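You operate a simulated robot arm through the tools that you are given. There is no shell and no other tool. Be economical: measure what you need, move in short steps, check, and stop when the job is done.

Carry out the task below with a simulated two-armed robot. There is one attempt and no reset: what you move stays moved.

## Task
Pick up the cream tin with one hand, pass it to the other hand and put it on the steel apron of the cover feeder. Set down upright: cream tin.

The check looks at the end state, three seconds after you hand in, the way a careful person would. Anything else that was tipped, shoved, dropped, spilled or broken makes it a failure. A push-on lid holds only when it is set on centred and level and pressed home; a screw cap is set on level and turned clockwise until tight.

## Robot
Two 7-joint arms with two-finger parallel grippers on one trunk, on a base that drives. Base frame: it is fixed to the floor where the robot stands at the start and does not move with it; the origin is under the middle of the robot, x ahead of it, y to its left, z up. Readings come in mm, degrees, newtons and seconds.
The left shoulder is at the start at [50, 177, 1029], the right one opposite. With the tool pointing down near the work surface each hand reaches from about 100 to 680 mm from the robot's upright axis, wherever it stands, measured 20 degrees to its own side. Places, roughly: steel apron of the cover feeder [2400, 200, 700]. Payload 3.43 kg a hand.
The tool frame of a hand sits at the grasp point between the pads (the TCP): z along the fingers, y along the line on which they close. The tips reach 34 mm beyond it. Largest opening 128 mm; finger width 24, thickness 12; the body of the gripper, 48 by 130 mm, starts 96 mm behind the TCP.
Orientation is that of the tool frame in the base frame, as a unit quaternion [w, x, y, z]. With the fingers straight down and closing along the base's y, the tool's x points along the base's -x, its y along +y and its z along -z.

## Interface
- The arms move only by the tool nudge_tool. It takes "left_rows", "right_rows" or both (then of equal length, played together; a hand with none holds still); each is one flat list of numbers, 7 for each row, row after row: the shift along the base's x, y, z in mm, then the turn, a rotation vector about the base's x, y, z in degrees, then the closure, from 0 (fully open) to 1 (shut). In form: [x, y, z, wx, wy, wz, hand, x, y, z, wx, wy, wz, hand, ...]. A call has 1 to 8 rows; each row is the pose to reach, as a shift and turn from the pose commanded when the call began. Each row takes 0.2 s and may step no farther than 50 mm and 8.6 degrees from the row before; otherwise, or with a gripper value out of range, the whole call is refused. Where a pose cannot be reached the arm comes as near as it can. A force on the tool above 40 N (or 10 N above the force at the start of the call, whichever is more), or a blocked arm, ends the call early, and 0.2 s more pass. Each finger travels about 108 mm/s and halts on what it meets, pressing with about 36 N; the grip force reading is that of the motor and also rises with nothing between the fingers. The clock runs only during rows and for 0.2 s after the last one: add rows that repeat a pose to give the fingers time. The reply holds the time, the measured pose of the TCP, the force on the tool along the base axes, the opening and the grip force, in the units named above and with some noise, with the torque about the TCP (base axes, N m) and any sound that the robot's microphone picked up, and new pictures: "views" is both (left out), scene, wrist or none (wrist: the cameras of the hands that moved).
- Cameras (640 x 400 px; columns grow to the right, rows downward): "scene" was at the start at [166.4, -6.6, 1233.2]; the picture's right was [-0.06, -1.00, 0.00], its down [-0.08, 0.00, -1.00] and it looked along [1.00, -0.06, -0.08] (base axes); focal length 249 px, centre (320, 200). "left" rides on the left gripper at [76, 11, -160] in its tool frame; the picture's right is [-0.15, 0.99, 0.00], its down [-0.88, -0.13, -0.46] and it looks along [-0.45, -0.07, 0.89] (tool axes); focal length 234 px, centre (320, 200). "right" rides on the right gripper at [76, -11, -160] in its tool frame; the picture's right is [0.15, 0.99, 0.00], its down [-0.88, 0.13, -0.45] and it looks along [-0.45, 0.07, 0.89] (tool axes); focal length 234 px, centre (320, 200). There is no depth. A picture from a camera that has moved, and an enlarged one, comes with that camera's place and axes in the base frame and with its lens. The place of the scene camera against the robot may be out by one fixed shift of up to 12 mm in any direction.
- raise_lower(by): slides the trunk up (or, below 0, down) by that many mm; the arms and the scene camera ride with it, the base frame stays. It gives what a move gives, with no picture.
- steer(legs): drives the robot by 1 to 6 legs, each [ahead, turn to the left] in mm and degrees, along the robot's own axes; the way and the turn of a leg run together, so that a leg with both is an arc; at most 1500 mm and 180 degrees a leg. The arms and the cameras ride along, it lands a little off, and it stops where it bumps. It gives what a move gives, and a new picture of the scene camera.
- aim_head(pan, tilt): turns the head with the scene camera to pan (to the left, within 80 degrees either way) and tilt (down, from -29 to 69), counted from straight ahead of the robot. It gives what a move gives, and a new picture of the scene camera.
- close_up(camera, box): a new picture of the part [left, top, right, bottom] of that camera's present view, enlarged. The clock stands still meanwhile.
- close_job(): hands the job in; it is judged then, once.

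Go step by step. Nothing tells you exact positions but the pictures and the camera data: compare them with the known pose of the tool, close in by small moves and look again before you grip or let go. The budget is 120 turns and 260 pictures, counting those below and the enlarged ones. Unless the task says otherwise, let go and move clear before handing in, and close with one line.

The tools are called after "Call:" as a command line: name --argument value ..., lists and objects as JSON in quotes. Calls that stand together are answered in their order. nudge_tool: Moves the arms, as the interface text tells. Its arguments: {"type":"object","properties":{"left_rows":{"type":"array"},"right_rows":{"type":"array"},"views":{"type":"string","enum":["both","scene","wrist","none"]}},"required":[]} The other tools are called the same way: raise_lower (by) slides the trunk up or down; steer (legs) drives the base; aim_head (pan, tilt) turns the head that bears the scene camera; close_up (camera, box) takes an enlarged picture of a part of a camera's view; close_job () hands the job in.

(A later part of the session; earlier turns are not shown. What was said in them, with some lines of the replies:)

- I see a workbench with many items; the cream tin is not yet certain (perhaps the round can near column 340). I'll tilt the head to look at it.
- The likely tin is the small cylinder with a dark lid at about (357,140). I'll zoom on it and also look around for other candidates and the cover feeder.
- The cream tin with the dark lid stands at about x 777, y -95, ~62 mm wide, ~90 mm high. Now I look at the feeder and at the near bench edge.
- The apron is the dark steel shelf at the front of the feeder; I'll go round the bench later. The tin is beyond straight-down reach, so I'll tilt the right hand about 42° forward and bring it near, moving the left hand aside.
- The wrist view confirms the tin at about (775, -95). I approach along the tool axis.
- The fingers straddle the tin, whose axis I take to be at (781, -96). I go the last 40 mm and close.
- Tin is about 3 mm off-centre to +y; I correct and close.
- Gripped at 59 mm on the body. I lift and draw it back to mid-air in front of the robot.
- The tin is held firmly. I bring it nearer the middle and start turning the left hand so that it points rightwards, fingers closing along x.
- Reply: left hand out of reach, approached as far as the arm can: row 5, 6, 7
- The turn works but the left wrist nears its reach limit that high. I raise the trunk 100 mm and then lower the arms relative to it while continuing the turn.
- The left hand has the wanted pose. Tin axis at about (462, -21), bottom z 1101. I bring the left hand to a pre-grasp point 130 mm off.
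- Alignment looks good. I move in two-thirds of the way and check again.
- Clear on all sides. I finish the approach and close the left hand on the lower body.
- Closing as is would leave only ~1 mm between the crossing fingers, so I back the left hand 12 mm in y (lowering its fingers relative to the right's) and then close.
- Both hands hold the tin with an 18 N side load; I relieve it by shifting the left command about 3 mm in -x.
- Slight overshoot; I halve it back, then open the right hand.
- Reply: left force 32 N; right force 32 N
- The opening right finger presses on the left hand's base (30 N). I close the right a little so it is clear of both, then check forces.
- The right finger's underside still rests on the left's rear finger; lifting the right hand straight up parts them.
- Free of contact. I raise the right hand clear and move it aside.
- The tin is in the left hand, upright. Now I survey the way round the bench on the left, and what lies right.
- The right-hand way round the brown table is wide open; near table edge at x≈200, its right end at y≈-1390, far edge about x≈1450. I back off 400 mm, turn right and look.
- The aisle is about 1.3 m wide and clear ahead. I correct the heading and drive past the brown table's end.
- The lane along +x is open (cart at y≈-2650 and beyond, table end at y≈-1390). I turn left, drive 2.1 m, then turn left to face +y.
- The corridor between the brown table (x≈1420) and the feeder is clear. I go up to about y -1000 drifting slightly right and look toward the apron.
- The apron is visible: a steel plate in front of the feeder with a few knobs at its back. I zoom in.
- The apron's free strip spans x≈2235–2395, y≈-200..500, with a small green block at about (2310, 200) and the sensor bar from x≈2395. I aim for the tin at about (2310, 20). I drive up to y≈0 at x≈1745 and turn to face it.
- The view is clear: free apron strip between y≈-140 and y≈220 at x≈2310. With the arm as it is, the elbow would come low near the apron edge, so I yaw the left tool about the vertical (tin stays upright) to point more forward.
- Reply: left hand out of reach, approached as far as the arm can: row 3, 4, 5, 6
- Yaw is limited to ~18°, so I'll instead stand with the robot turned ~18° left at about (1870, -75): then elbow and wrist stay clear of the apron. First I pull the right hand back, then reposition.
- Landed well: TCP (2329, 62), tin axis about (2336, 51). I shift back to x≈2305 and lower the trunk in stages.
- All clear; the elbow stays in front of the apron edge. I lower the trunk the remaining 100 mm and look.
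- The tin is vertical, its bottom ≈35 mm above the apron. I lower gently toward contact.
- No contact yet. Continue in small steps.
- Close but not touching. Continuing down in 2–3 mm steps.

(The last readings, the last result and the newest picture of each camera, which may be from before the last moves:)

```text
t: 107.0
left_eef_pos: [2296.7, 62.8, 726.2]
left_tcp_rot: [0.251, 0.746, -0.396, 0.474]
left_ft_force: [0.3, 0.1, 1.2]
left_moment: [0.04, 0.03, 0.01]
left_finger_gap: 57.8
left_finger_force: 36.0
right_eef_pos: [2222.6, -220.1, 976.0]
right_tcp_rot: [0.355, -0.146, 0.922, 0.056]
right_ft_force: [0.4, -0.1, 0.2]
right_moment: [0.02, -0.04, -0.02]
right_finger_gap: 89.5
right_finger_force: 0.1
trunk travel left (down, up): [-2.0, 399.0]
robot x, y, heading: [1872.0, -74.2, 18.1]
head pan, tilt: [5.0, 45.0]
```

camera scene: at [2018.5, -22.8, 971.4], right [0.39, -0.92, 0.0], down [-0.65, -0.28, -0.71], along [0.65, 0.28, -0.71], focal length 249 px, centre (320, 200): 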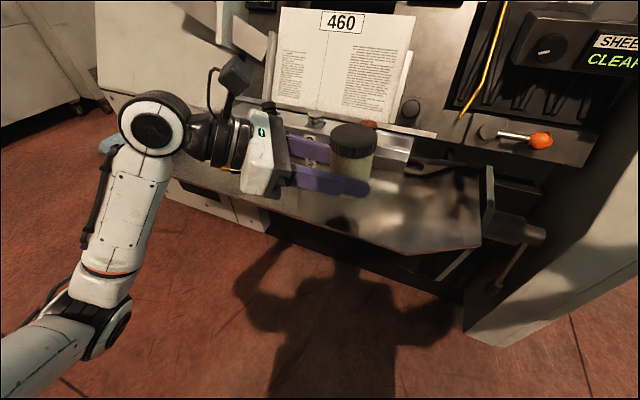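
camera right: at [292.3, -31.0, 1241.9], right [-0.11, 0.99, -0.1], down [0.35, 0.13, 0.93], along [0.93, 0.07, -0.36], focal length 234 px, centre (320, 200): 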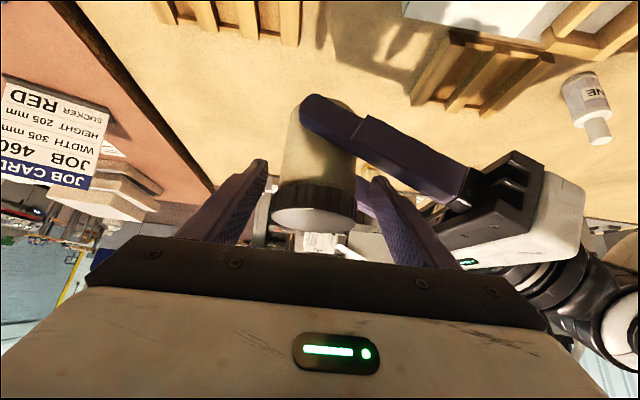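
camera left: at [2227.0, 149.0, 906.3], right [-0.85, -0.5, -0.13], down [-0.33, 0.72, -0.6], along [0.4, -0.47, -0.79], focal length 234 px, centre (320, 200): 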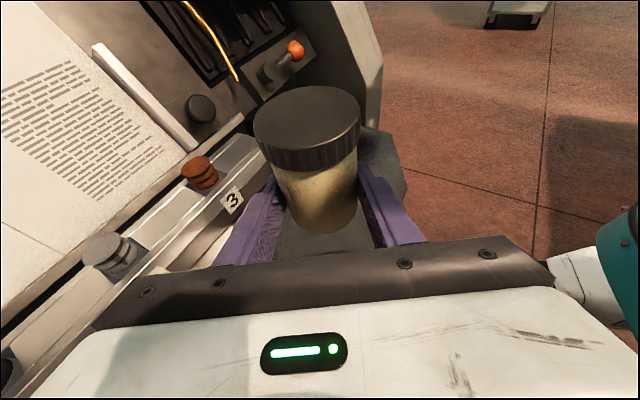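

Call:
nudge_tool --left_rows '[0, 0, -1.5, 0, 0, 0, 1, 0, 0, -3, 0, 0, 0, 1]' --views "none"

Call:
nudge_tool --left_rows '[0, 0, -1.5, 0, 0, 0, 1, 0, 0, -3, 0, 0, 0, 1]' --views "none"

Call:
close_up --camera "left" --box '[180, 60, 480, 260]'

Call:
close_up --camera "scene" --box '[290, 110, 400, 195]'

```text
t: 107.6
left_eef_pos: [2298.5, 62.7, 722.1]
left_tcp_rot: [0.251, 0.746, -0.396, 0.472]
left_ft_force: [0.6, -0.1, -0.6]
left_moment: [0.03, 0.04, -0.01]
left_finger_gap: 57.7
left_finger_force: 35.7
right_eef_pos: [2221.5, -220.5, 977.5]
right_tcp_rot: [0.355, -0.146, 0.922, 0.056]
right_ft_force: [-0.3, -0.8, 0.5]
right_moment: [-0.02, 0.0, -0.01]
right_finger_gap: 89.7
right_finger_force: 0.1
trunk travel left (down, up): [-2.0, 399.0]
robot x, y, heading: [1871.6, -70.3, 17.9]
head pan, tilt: [5.0, 45.0]
```

```text
t: 108.2
left_eef_pos: [2297.9, 63.4, 719.5]
left_tcp_rot: [0.251, 0.746, -0.396, 0.474]
left_ft_force: [0.2, -0.4, 0.3]
left_moment: [0.03, 0.04, -0.01]
left_finger_gap: 57.8
left_finger_force: 36.3
right_eef_pos: [2221.6, -219.4, 977.7]
right_tcp_rot: [0.355, -0.146, 0.922, 0.057]
right_ft_force: [-0.4, -0.7, 0.9]
right_moment: [0.04, 0.02, -0.01]
right_finger_gap: 89.6
right_finger_force: 0.0
trunk travel left (down, up): [-2.0, 399.0]
robot x, y, heading: [1871.0, -79.6, 18.1]
head pan, tilt: [5.0, 45.0]
```

```text
2.00 times, centred on (330, 160) of left
camera zoom: at [2226.8, 148.9, 857.0], right [-0.85, -0.5, -0.13], down [-0.33, 0.72, -0.6], along [0.4, -0.47, -0.79], focal length 468 px, centre (300, 280)
```

zoom: 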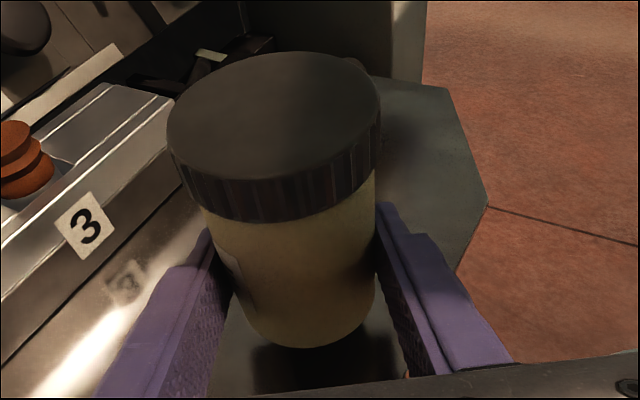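

```text
4.71 times, centred on (345, 152) of scene
camera zoom: at [2018.5, -22.8, 971.4], right [0.39, -0.92, 0.0], down [-0.65, -0.28, -0.71], along [0.65, 0.28, -0.71], focal length 1173 px, centre (202, 424)
```

zoom: 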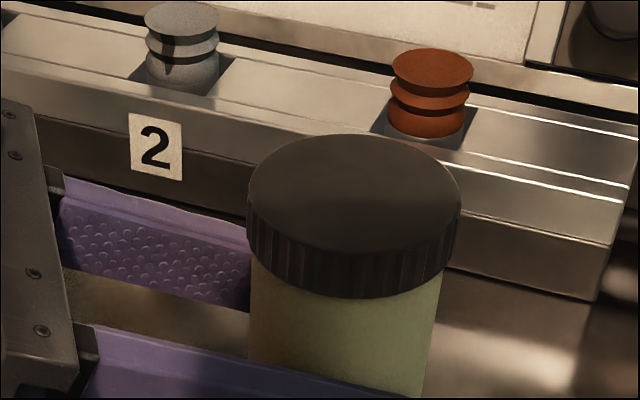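

Call:
nudge_tool --left_rows '[0, 0, -1.5, 0, 0, 0, 1, 0, 0, -3, 0, 0, 0, 1]' --views "none"

Call:
nudge_tool --left_rows '[0, 0, -1.5, 0, 0, 0, 1, 0, 0, -2.5, 0, 0, 0, 1]' --views "none"

```text
t: 108.8
left_eef_pos: [2297.2, 62.9, 716.4]
left_tcp_rot: [0.251, 0.746, -0.396, 0.473]
left_ft_force: [0.4, 0.2, -0.6]
left_moment: [0.02, 0.04, -0.01]
left_finger_gap: 57.9
left_finger_force: 35.5
right_eef_pos: [2222.8, -219.8, 976.9]
right_tcp_rot: [0.355, -0.146, 0.922, 0.057]
right_ft_force: [-0.3, 0.8, 1.0]
right_moment: [-0.01, -0.03, -0.03]
right_finger_gap: 89.5
right_finger_force: 0.1
trunk travel left (down, up): [-2.0, 399.0]
robot x, y, heading: [1871.2, -74.1, 18.0]
head pan, tilt: [5.0, 45.0]
```

```text
t: 109.4
left_eef_pos: [2297.6, 62.6, 713.6]
left_tcp_rot: [0.251, 0.745, -0.396, 0.473]
left_ft_force: [0.5, 0.8, -1.2]
left_moment: [0.03, 0.03, 0.01]
left_finger_gap: 57.6
left_finger_force: 36.0
right_eef_pos: [2223.3, -221.6, 978.0]
right_tcp_rot: [0.354, -0.147, 0.922, 0.057]
right_ft_force: [-0.1, -0.5, -0.7]
right_moment: [0.0, 0.02, 0.01]
right_finger_gap: 89.6
right_finger_force: 0.1
trunk travel left (down, up): [-2.0, 399.0]
robot x, y, heading: [1874.6, -74.1, 17.9]
head pan, tilt: [5.0, 45.0]
```

Comparing views from two camera heights puts the apron nearer z≈650 and its front edge at x≈2257, so I should set the tin ~35 mm deeper. I shift +x and look again.

Call:
nudge_tool --left_rows '[12, 0, 0, 0, 0, 0, 1, 24, 0, 0, 0, 0, 0, 1, 36, 0, 0, 0, 0, 0, 1, 36, 0, -8, 0, 0, 0, 1]' --views "both"

Call:
close_up --camera "scene" --box '[240, 90, 500, 270]'

```text
t: 110.4
left_eef_pos: [2335.9, 61.1, 706.1]
left_tcp_rot: [0.25, 0.746, -0.395, 0.474]
left_ft_force: [0.3, 1.3, -0.4]
left_moment: [0.03, 0.02, 0.02]
left_finger_gap: 57.6
left_finger_force: 35.8
right_eef_pos: [2222.7, -219.7, 977.7]
right_tcp_rot: [0.355, -0.146, 0.922, 0.057]
right_ft_force: [-0.4, 0.4, 0.7]
right_moment: [0.03, 0.01, 0.0]
right_finger_gap: 89.6
right_finger_force: 0.0
trunk travel left (down, up): [-2.0, 399.0]
robot x, y, heading: [1870.3, -77.5, 18.2]
head pan, tilt: [5.0, 45.0]
camera scene: at [2018.5, -22.8, 971.4], right [0.39, -0.92, 0.0], down [-0.65, -0.28, -0.71], along [0.65, 0.28, -0.71], focal length 249 px, centre (320, 200)
camera left: at [2263.7, 148.0, 843.3], right [-0.85, -0.5, -0.13], down [-0.33, 0.72, -0.6], along [0.4, -0.47, -0.79], focal length 234 px, centre (320, 200)
```

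scene: 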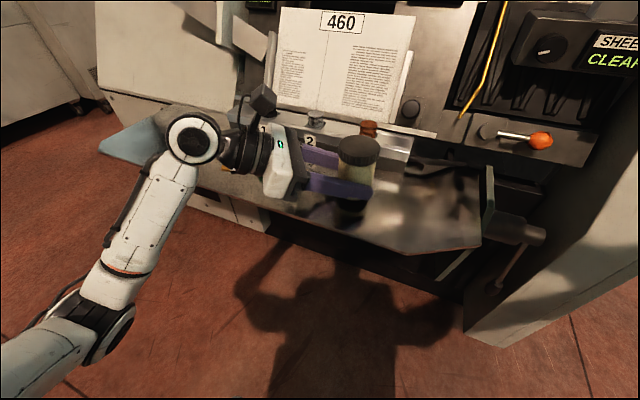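
left: 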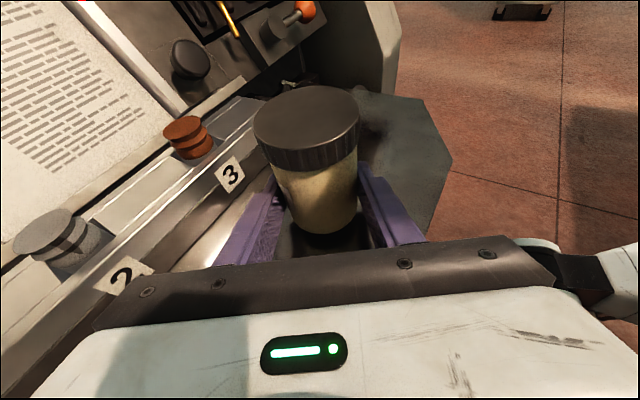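

```text
2.22 times, centred on (370, 180) of scene
camera zoom: at [2018.5, -22.8, 971.4], right [0.39, -0.92, 0.0], down [-0.65, -0.28, -0.71], along [0.65, 0.28, -0.71], focal length 554 px, centre (209, 244)
```

zoom: 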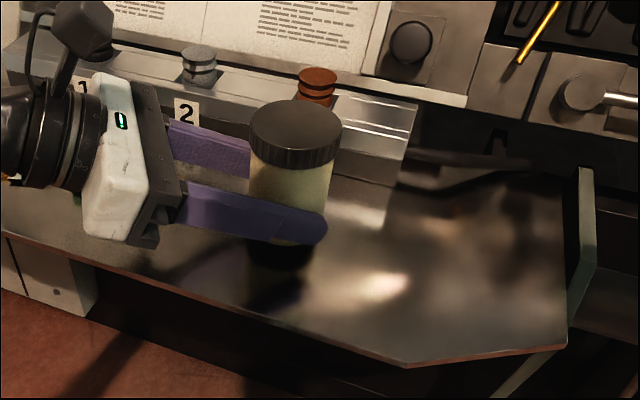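

The reflection shows a gap of a few centimetres still. Continue down.

Call:
nudge_tool --left_rows '[0, 0, -3, 0, 0, 0, 1, 0, 0, -6, 0, 0, 0, 1, 0, 0, -8, 0, 0, 0, 1]' --views "none"

Call:
close_up --camera "scene" --box '[300, 120, 410, 220]'

```text
t: 111.2
left_eef_pos: [2333.4, 62.6, 696.5]
left_tcp_rot: [0.251, 0.745, -0.396, 0.474]
left_ft_force: [-0.8, 0.3, 0.0]
left_moment: [0.01, 0.04, -0.01]
left_finger_gap: 58.0
left_finger_force: 36.2
right_eef_pos: [2221.7, -220.2, 976.4]
right_tcp_rot: [0.355, -0.146, 0.922, 0.056]
right_ft_force: [-0.6, 0.2, 0.0]
right_moment: [0.03, 0.02, -0.02]
right_finger_gap: 89.6
right_finger_force: 0.1
trunk travel left (down, up): [-2.0, 399.0]
robot x, y, heading: [1870.9, -73.7, 18.1]
head pan, tilt: [5.0, 45.0]
```

```text
4.00 times, centred on (355, 170) of scene
camera zoom: at [2018.5, -22.8, 971.4], right [0.39, -0.92, 0.0], down [-0.65, -0.28, -0.71], along [0.65, 0.28, -0.71], focal length 997 px, centre (180, 320)
```

zoom: 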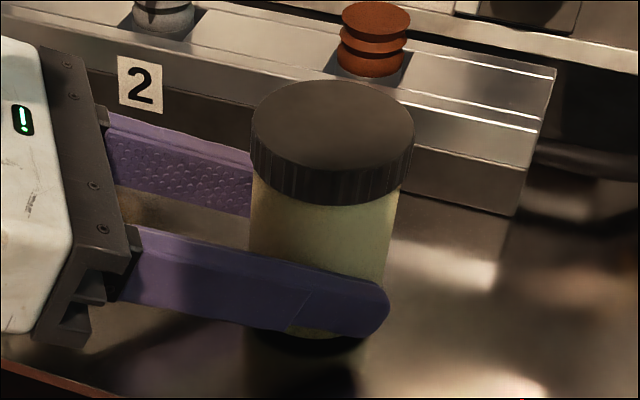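

Call:
nudge_tool --left_rows '[0, 0, -1.5, 0, 0, 0, 1, 0, 0, -3, 0, 0, 0, 1]' --views "none"

Call:
nudge_tool --left_rows '[0, 0, -1.5, 0, 0, 0, 1, 0, 0, -3, 0, 0, 0, 1]' --views "none"

Call:
close_up --camera "scene" --box '[300, 140, 410, 220]'

```text
t: 111.8
left_eef_pos: [2334.4, 61.3, 694.3]
left_tcp_rot: [0.251, 0.745, -0.396, 0.474]
left_ft_force: [0.3, -0.3, -0.8]
left_moment: [0.01, 0.01, 0.03]
left_finger_gap: 57.8
left_finger_force: 36.0
right_eef_pos: [2222.9, -219.3, 976.7]
right_tcp_rot: [0.354, -0.146, 0.922, 0.056]
right_ft_force: [0.1, 0.1, 0.2]
right_moment: [-0.03, 0.01, 0.04]
right_finger_gap: 89.5
right_finger_force: 0.1
trunk travel left (down, up): [-2.0, 399.0]
robot x, y, heading: [1867.1, -78.1, 18.0]
head pan, tilt: [5.0, 45.0]
```

```text
t: 112.4
left_eef_pos: [2333.0, 63.2, 692.3]
left_tcp_rot: [0.252, 0.744, -0.396, 0.475]
left_ft_force: [-2.9, -0.6, 4.6]
left_moment: [0.05, 0.18, -0.01]
left_finger_gap: 58.0
left_finger_force: 35.8
right_eef_pos: [2222.4, -220.4, 978.3]
right_tcp_rot: [0.354, -0.146, 0.922, 0.056]
right_ft_force: [0.3, -0.4, -0.2]
right_moment: [-0.01, 0.0, -0.01]
right_finger_gap: 89.4
right_finger_force: 0.0
trunk travel left (down, up): [-2.0, 399.0]
robot x, y, heading: [1872.3, -75.9, 18.0]
head pan, tilt: [5.0, 45.0]
```

```text
5.00 times, centred on (355, 180) of scene
camera zoom: at [2018.1, -22.9, 971.6], right [0.39, -0.92, 0.0], down [-0.65, -0.28, -0.71], along [0.65, 0.28, -0.71], focal length 1246 px, centre (145, 300)
```

zoom: 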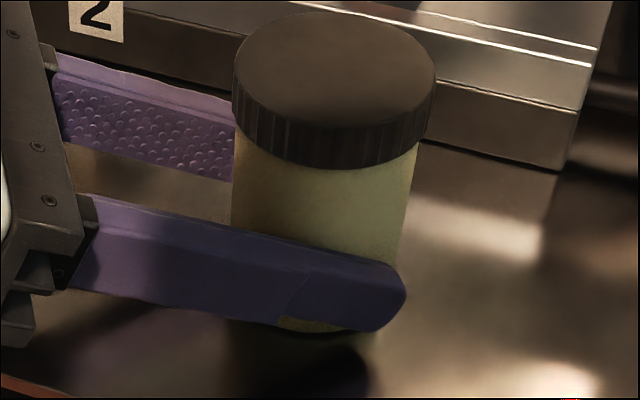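

A first contact force (4.6 N upward) appears. I go down another 1.5 mm to confirm it's the tin's base.

Call:
nudge_tool --left_rows '[0, 0, -0.7, 0, 0, 0, 1, 0, 0, -1.5, 0, 0, 0, 1]' --views "wrist"

Call:
aim_head --pan 25 --tilt 50

```text
t: 113.0
left_eef_pos: [2332.8, 64.2, 692.8]
left_tcp_rot: [0.252, 0.743, -0.397, 0.477]
left_ft_force: [-0.9, 2.5, 14.5]
left_moment: [0.09, 0.38, -0.02]
left_finger_gap: 57.8
left_finger_force: 35.7
right_eef_pos: [2221.1, -220.0, 978.3]
right_tcp_rot: [0.354, -0.146, 0.922, 0.057]
right_ft_force: [-0.4, 0.1, -0.1]
right_moment: [0.0, -0.02, 0.02]
right_finger_gap: 89.6
right_finger_force: 0.0
trunk travel left (down, up): [-2.0, 399.0]
robot x, y, heading: [1874.1, -73.6, 18.0]
head pan, tilt: [5.0, 45.0]
camera left: at [2261.5, 148.5, 829.3], right [-0.85, -0.5, -0.14], down [-0.33, 0.72, -0.61], along [0.41, -0.47, -0.78], focal length 234 px, centre (320, 200)
```

left: 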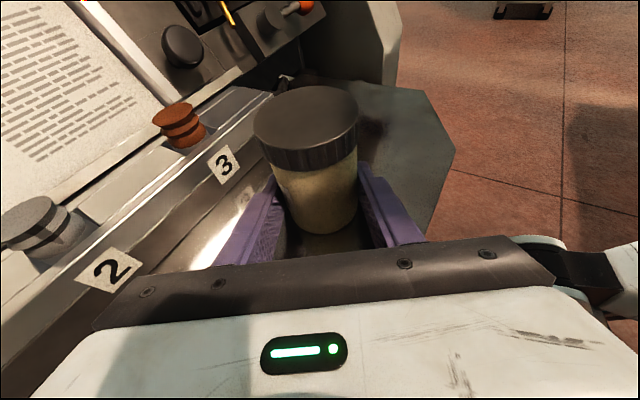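

```text
t: 113.8
left_eef_pos: [2333.2, 63.6, 692.4]
left_tcp_rot: [0.249, 0.744, -0.395, 0.477]
left_ft_force: [0.9, 2.7, 22.8]
left_moment: [0.24, 0.44, -0.07]
left_finger_gap: 57.7
left_finger_force: 35.8
right_eef_pos: [2222.0, -219.3, 977.5]
right_tcp_rot: [0.355, -0.146, 0.922, 0.056]
right_ft_force: [0.7, -1.0, 0.8]
right_moment: [-0.02, -0.01, -0.03]
right_finger_gap: 89.7
right_finger_force: 0.0
trunk travel left (down, up): [-2.0, 399.0]
robot x, y, heading: [1869.3, -72.2, 17.7]
head pan, tilt: [25.0, 50.0]
camera scene: at [1998.8, -2.3, 964.8], right [0.68, -0.73, 0.0], down [-0.56, -0.52, -0.64], along [0.47, 0.44, -0.77], focal length 249 px, centre (320, 200)
```

scene: 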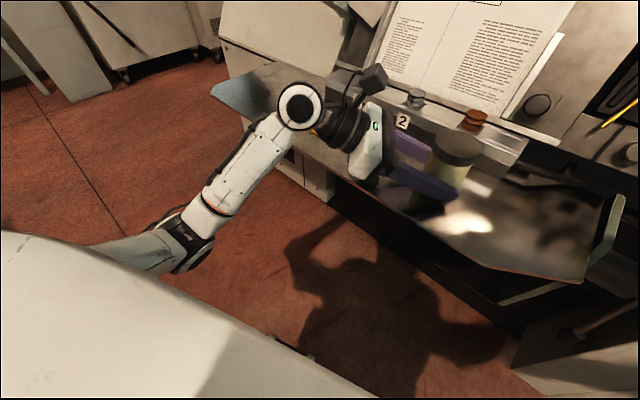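

Contact is confirmed near the tin axis. I ease up 1.5 mm to shed the load and check.

Call:
nudge_tool --left_rows '[0, 0, 1.5, 0, 0, 0, 1, 0, 0, 1.5, 0, 0, 0, 1]' --views "none"

Call:
close_up --camera "scene" --box '[380, 90, 540, 220]'

Call:
close_up --camera "left" --box '[220, 70, 440, 260]'

```text
t: 114.4
left_eef_pos: [2333.5, 63.1, 692.9]
left_tcp_rot: [0.251, 0.745, -0.396, 0.475]
left_ft_force: [0.3, 1.6, 20.0]
left_moment: [0.21, 0.15, -0.02]
left_finger_gap: 58.1
left_finger_force: 35.5
right_eef_pos: [2222.3, -220.0, 977.5]
right_tcp_rot: [0.355, -0.146, 0.922, 0.057]
right_ft_force: [0.0, -1.1, -0.5]
right_moment: [-0.01, 0.02, -0.04]
right_finger_gap: 89.5
right_finger_force: 0.1
trunk travel left (down, up): [-2.0, 399.0]
robot x, y, heading: [1875.6, -70.2, 17.8]
head pan, tilt: [25.0, 50.0]
```

```text
3.08 times, centred on (460, 155) of scene
camera zoom: at [1998.9, -2.4, 964.7], right [0.68, -0.73, 0.0], down [-0.56, -0.52, -0.64], along [0.47, 0.44, -0.77], focal length 767 px, centre (-111, 338)
```

zoom: 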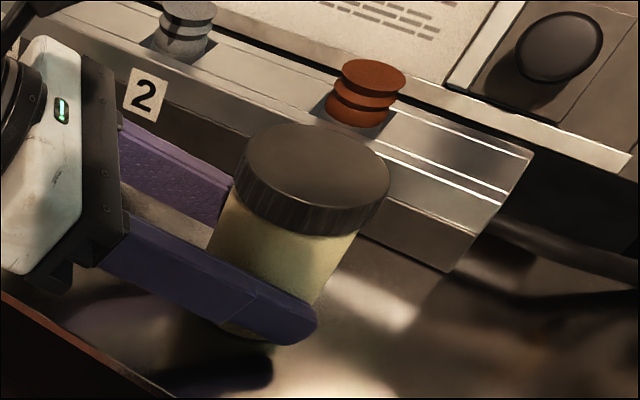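

```text
2.11 times, centred on (330, 165) of left
camera zoom: at [2262.1, 148.2, 829.2], right [-0.85, -0.5, -0.14], down [-0.33, 0.72, -0.61], along [0.4, -0.47, -0.78], focal length 493 px, centre (299, 274)
```

zoom: 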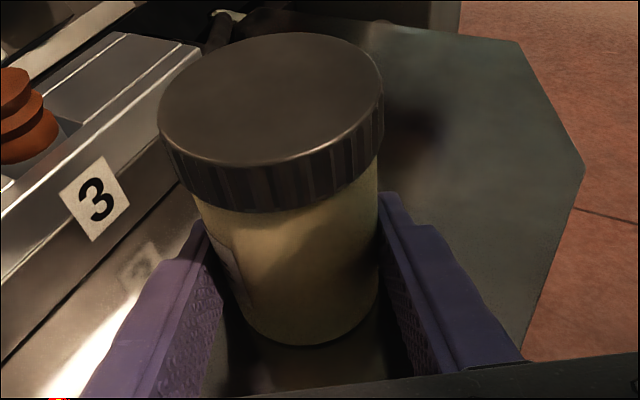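

Touching, reflection meets the base. Still 20 N; I ease another 1.5 mm.

Call:
nudge_tool --left_rows '[0, 0, 1.2, 0, 0, 0, 1, 0, 0, 1.2, 0, 0, 0, 1]' --views "none"

```text
t: 115.0
left_eef_pos: [2333.4, 62.1, 692.5]
left_tcp_rot: [0.25, 0.746, -0.396, 0.473]
left_ft_force: [0.0, 2.2, 11.9]
left_moment: [-0.3, -0.36, 0.04]
left_finger_gap: 58.1
left_finger_force: 35.8
right_eef_pos: [2223.2, -220.5, 977.3]
right_tcp_rot: [0.355, -0.146, 0.922, 0.056]
right_ft_force: [0.7, 0.1, -0.5]
right_moment: [0.02, -0.01, -0.01]
right_finger_gap: 89.7
right_finger_force: 0.1
trunk travel left (down, up): [-2.0, 399.0]
robot x, y, heading: [1871.0, -74.2, 17.8]
head pan, tilt: [25.0, 50.0]
```

Call:
nudge_tool --left_rows '[0, 0, 0.7, 0, 0, 0, 1, 0, 0, 0.7, 0, 0, 0, 0.52, 0, 0, 0.7, 0, 0, 0, 0.48, 0, 0, 0.7, 0, 0, 0, 0.42, 0, 0, 0.7, 0, 0, 0, 0.36, 0, 0, 0.7, 0, 0, 0, 0.32, 0, 0, 0.7, 0, 0, 0, 0.32]' --views "both"

Call:
close_up --camera "scene" --box '[380, 90, 540, 220]'

```text
t: 116.6
left_eef_pos: [2333.7, 63.3, 693.0]
left_tcp_rot: [0.251, 0.746, -0.396, 0.474]
left_ft_force: [0.9, -0.5, -0.5]
left_moment: [0.0, -0.03, 0.01]
left_finger_gap: 86.8
left_finger_force: 0.0
right_eef_pos: [2222.3, -220.3, 976.3]
right_tcp_rot: [0.354, -0.146, 0.922, 0.056]
right_ft_force: [0.2, 0.7, -0.2]
right_moment: [0.0, -0.04, 0.01]
right_finger_gap: 89.6
right_finger_force: 0.1
trunk travel left (down, up): [-2.0, 399.0]
robot x, y, heading: [1870.7, -71.2, 17.9]
head pan, tilt: [25.0, 50.0]
camera scene: at [1999.9, -2.1, 964.5], right [0.68, -0.73, 0.0], down [-0.56, -0.52, -0.64], along [0.47, 0.44, -0.77], focal length 249 px, centre (320, 200)
camera left: at [2263.3, 148.4, 830.7], right [-0.85, -0.5, -0.13], down [-0.33, 0.72, -0.6], along [0.4, -0.47, -0.79], focal length 234 px, centre (320, 200)
```

scene: 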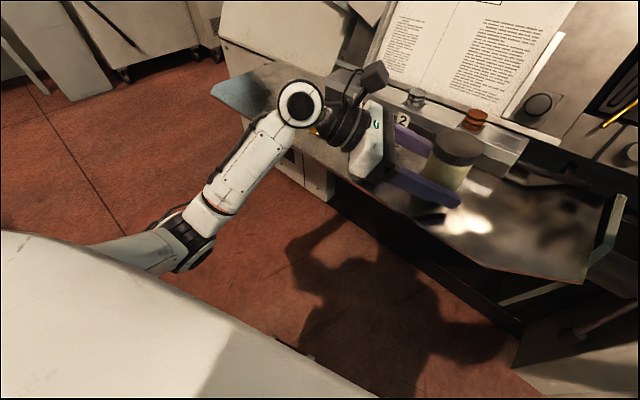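
left: 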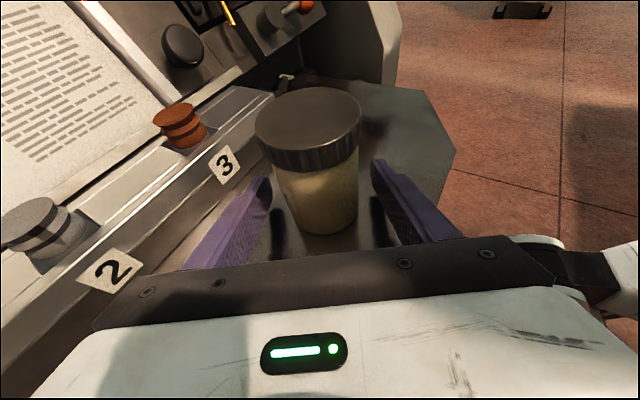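

```text
3.08 times, centred on (460, 155) of scene
camera zoom: at [1999.9, -2.1, 964.5], right [0.68, -0.73, 0.0], down [-0.56, -0.52, -0.64], along [0.47, 0.44, -0.77], focal length 767 px, centre (-111, 338)
```

zoom: 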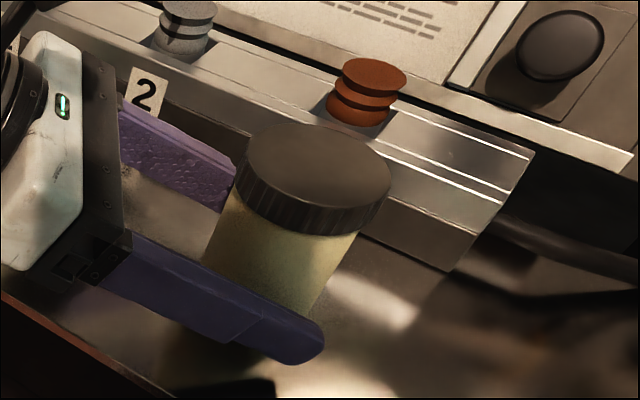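

Released, and the tin stands upright. I retract the left hand along its tool axis.

Call:
nudge_tool --left_rows '[-10, 15, 8.5, 0, 0, 0, 0.32, -20, 30, 17, 0, 0, 0, 0.32, -30, 45, 25.5, 0, 0, 0, 0.32, -41, 60, 34, 0, 0, 0, 0.32, -51, 75, 43, 0, 0, 0, 0.32, -61, 90, 55, 0, 0, 0, 0.32, -75, 95, 85, 0, 0, 0, 0.32]' --views "both"

```text
t: 118.2
left_eef_pos: [2257.4, 158.6, 777.7]
left_tcp_rot: [0.251, 0.745, -0.396, 0.474]
left_ft_force: [0.1, -0.2, -0.9]
left_moment: [0.03, 0.01, -0.04]
left_finger_gap: 87.4
left_finger_force: 0.0
right_eef_pos: [2221.8, -219.5, 976.6]
right_tcp_rot: [0.354, -0.146, 0.922, 0.056]
right_ft_force: [0.0, -0.4, -0.2]
right_moment: [0.02, 0.02, 0.03]
right_finger_gap: 89.4
right_finger_force: 0.0
trunk travel left (down, up): [-2.0, 399.0]
robot x, y, heading: [1869.1, -74.3, 17.7]
head pan, tilt: [25.0, 50.0]
camera scene: at [1999.9, -2.1, 964.4], right [0.68, -0.73, 0.0], down [-0.56, -0.52, -0.64], along [0.47, 0.44, -0.77], focal length 249 px, centre (320, 200)
camera left: at [2186.6, 243.9, 915.5], right [-0.85, -0.5, -0.13], down [-0.33, 0.72, -0.6], along [0.4, -0.47, -0.79], focal length 234 px, centre (320, 200)
```

scene: 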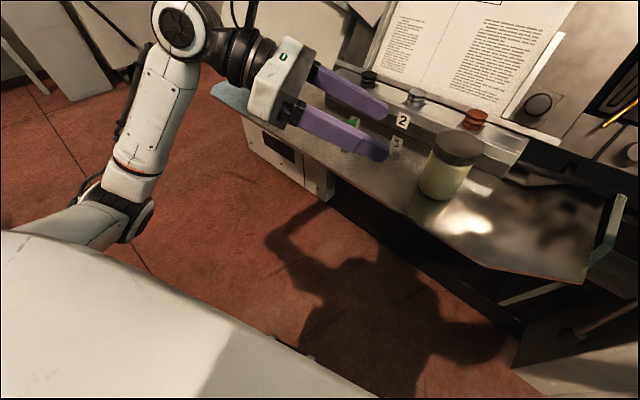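
left: 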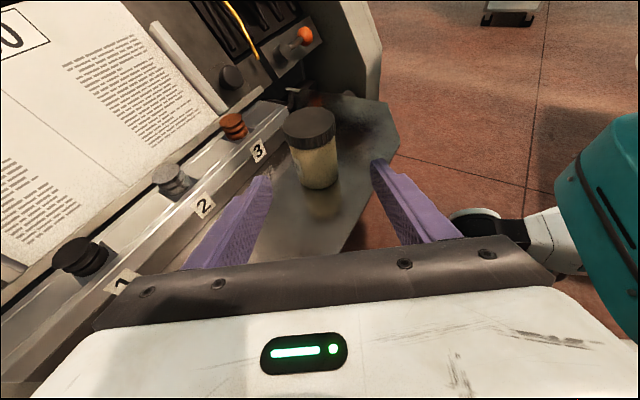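

The tin stands upright on the apron. I lift the left hand farther clear and take a final look, including the green block.

Call:
nudge_tool --left_rows '[-25, 0, 40, 0, 0, 0, 0.32, -50, 0, 80, 0, 0, 0, 0.32, -75, 0, 120, 0, 0, 0, 0.32]' --views "scene"

Call:
close_up --camera "scene" --box '[280, 60, 540, 230]'

```text
t: 119.0
left_eef_pos: [2183.3, 156.5, 897.4]
left_tcp_rot: [0.251, 0.746, -0.396, 0.473]
left_ft_force: [0.4, 0.2, 0.0]
left_moment: [-0.03, 0.01, -0.01]
left_finger_gap: 87.0
left_finger_force: 0.1
right_eef_pos: [2222.3, -219.4, 977.6]
right_tcp_rot: [0.355, -0.146, 0.922, 0.057]
right_ft_force: [-0.5, 0.1, -1.1]
right_moment: [-0.02, 0.02, 0.0]
right_finger_gap: 89.5
right_finger_force: 0.0
trunk travel left (down, up): [-2.0, 399.0]
robot x, y, heading: [1869.4, -72.3, 18.1]
head pan, tilt: [25.0, 50.0]
camera scene: at [2000.0, -2.1, 964.4], right [0.68, -0.73, 0.0], down [-0.56, -0.52, -0.64], along [0.47, 0.44, -0.77], focal length 249 px, centre (320, 200)
```

scene: 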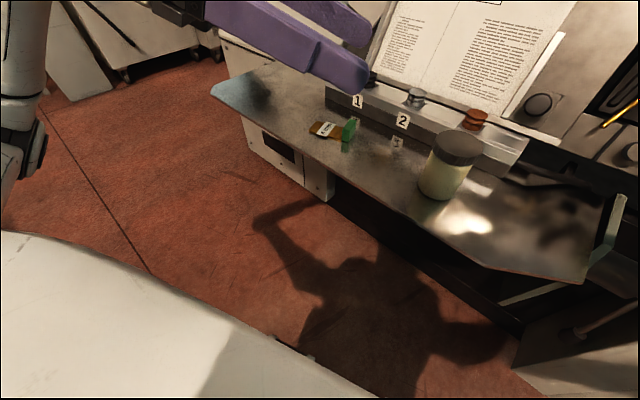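

```text
2.35 times, centred on (410, 145) of scene
camera zoom: at [2000.0, -2.1, 964.4], right [0.68, -0.73, 0.0], down [-0.56, -0.52, -0.64], along [0.47, 0.44, -0.77], focal length 586 px, centre (108, 329)
```

zoom: 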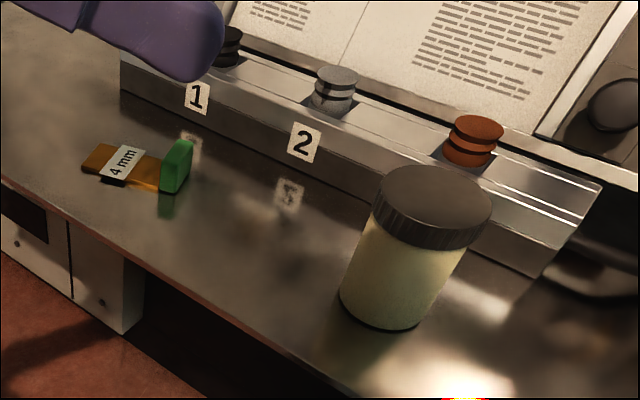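

The tin stands upright on the apron with its lid on, the block beside it is untouched, and both hands are clear; I hand in.

Call:
close_job

```text
The job is handed in.
```

The cream tin is on the steel apron of the cover feeder, upright with its lid on. The right hand picked it up, passed it to the left, and the left set it down and moved clear. In the last picture nothing else on the apron had been disturbed.
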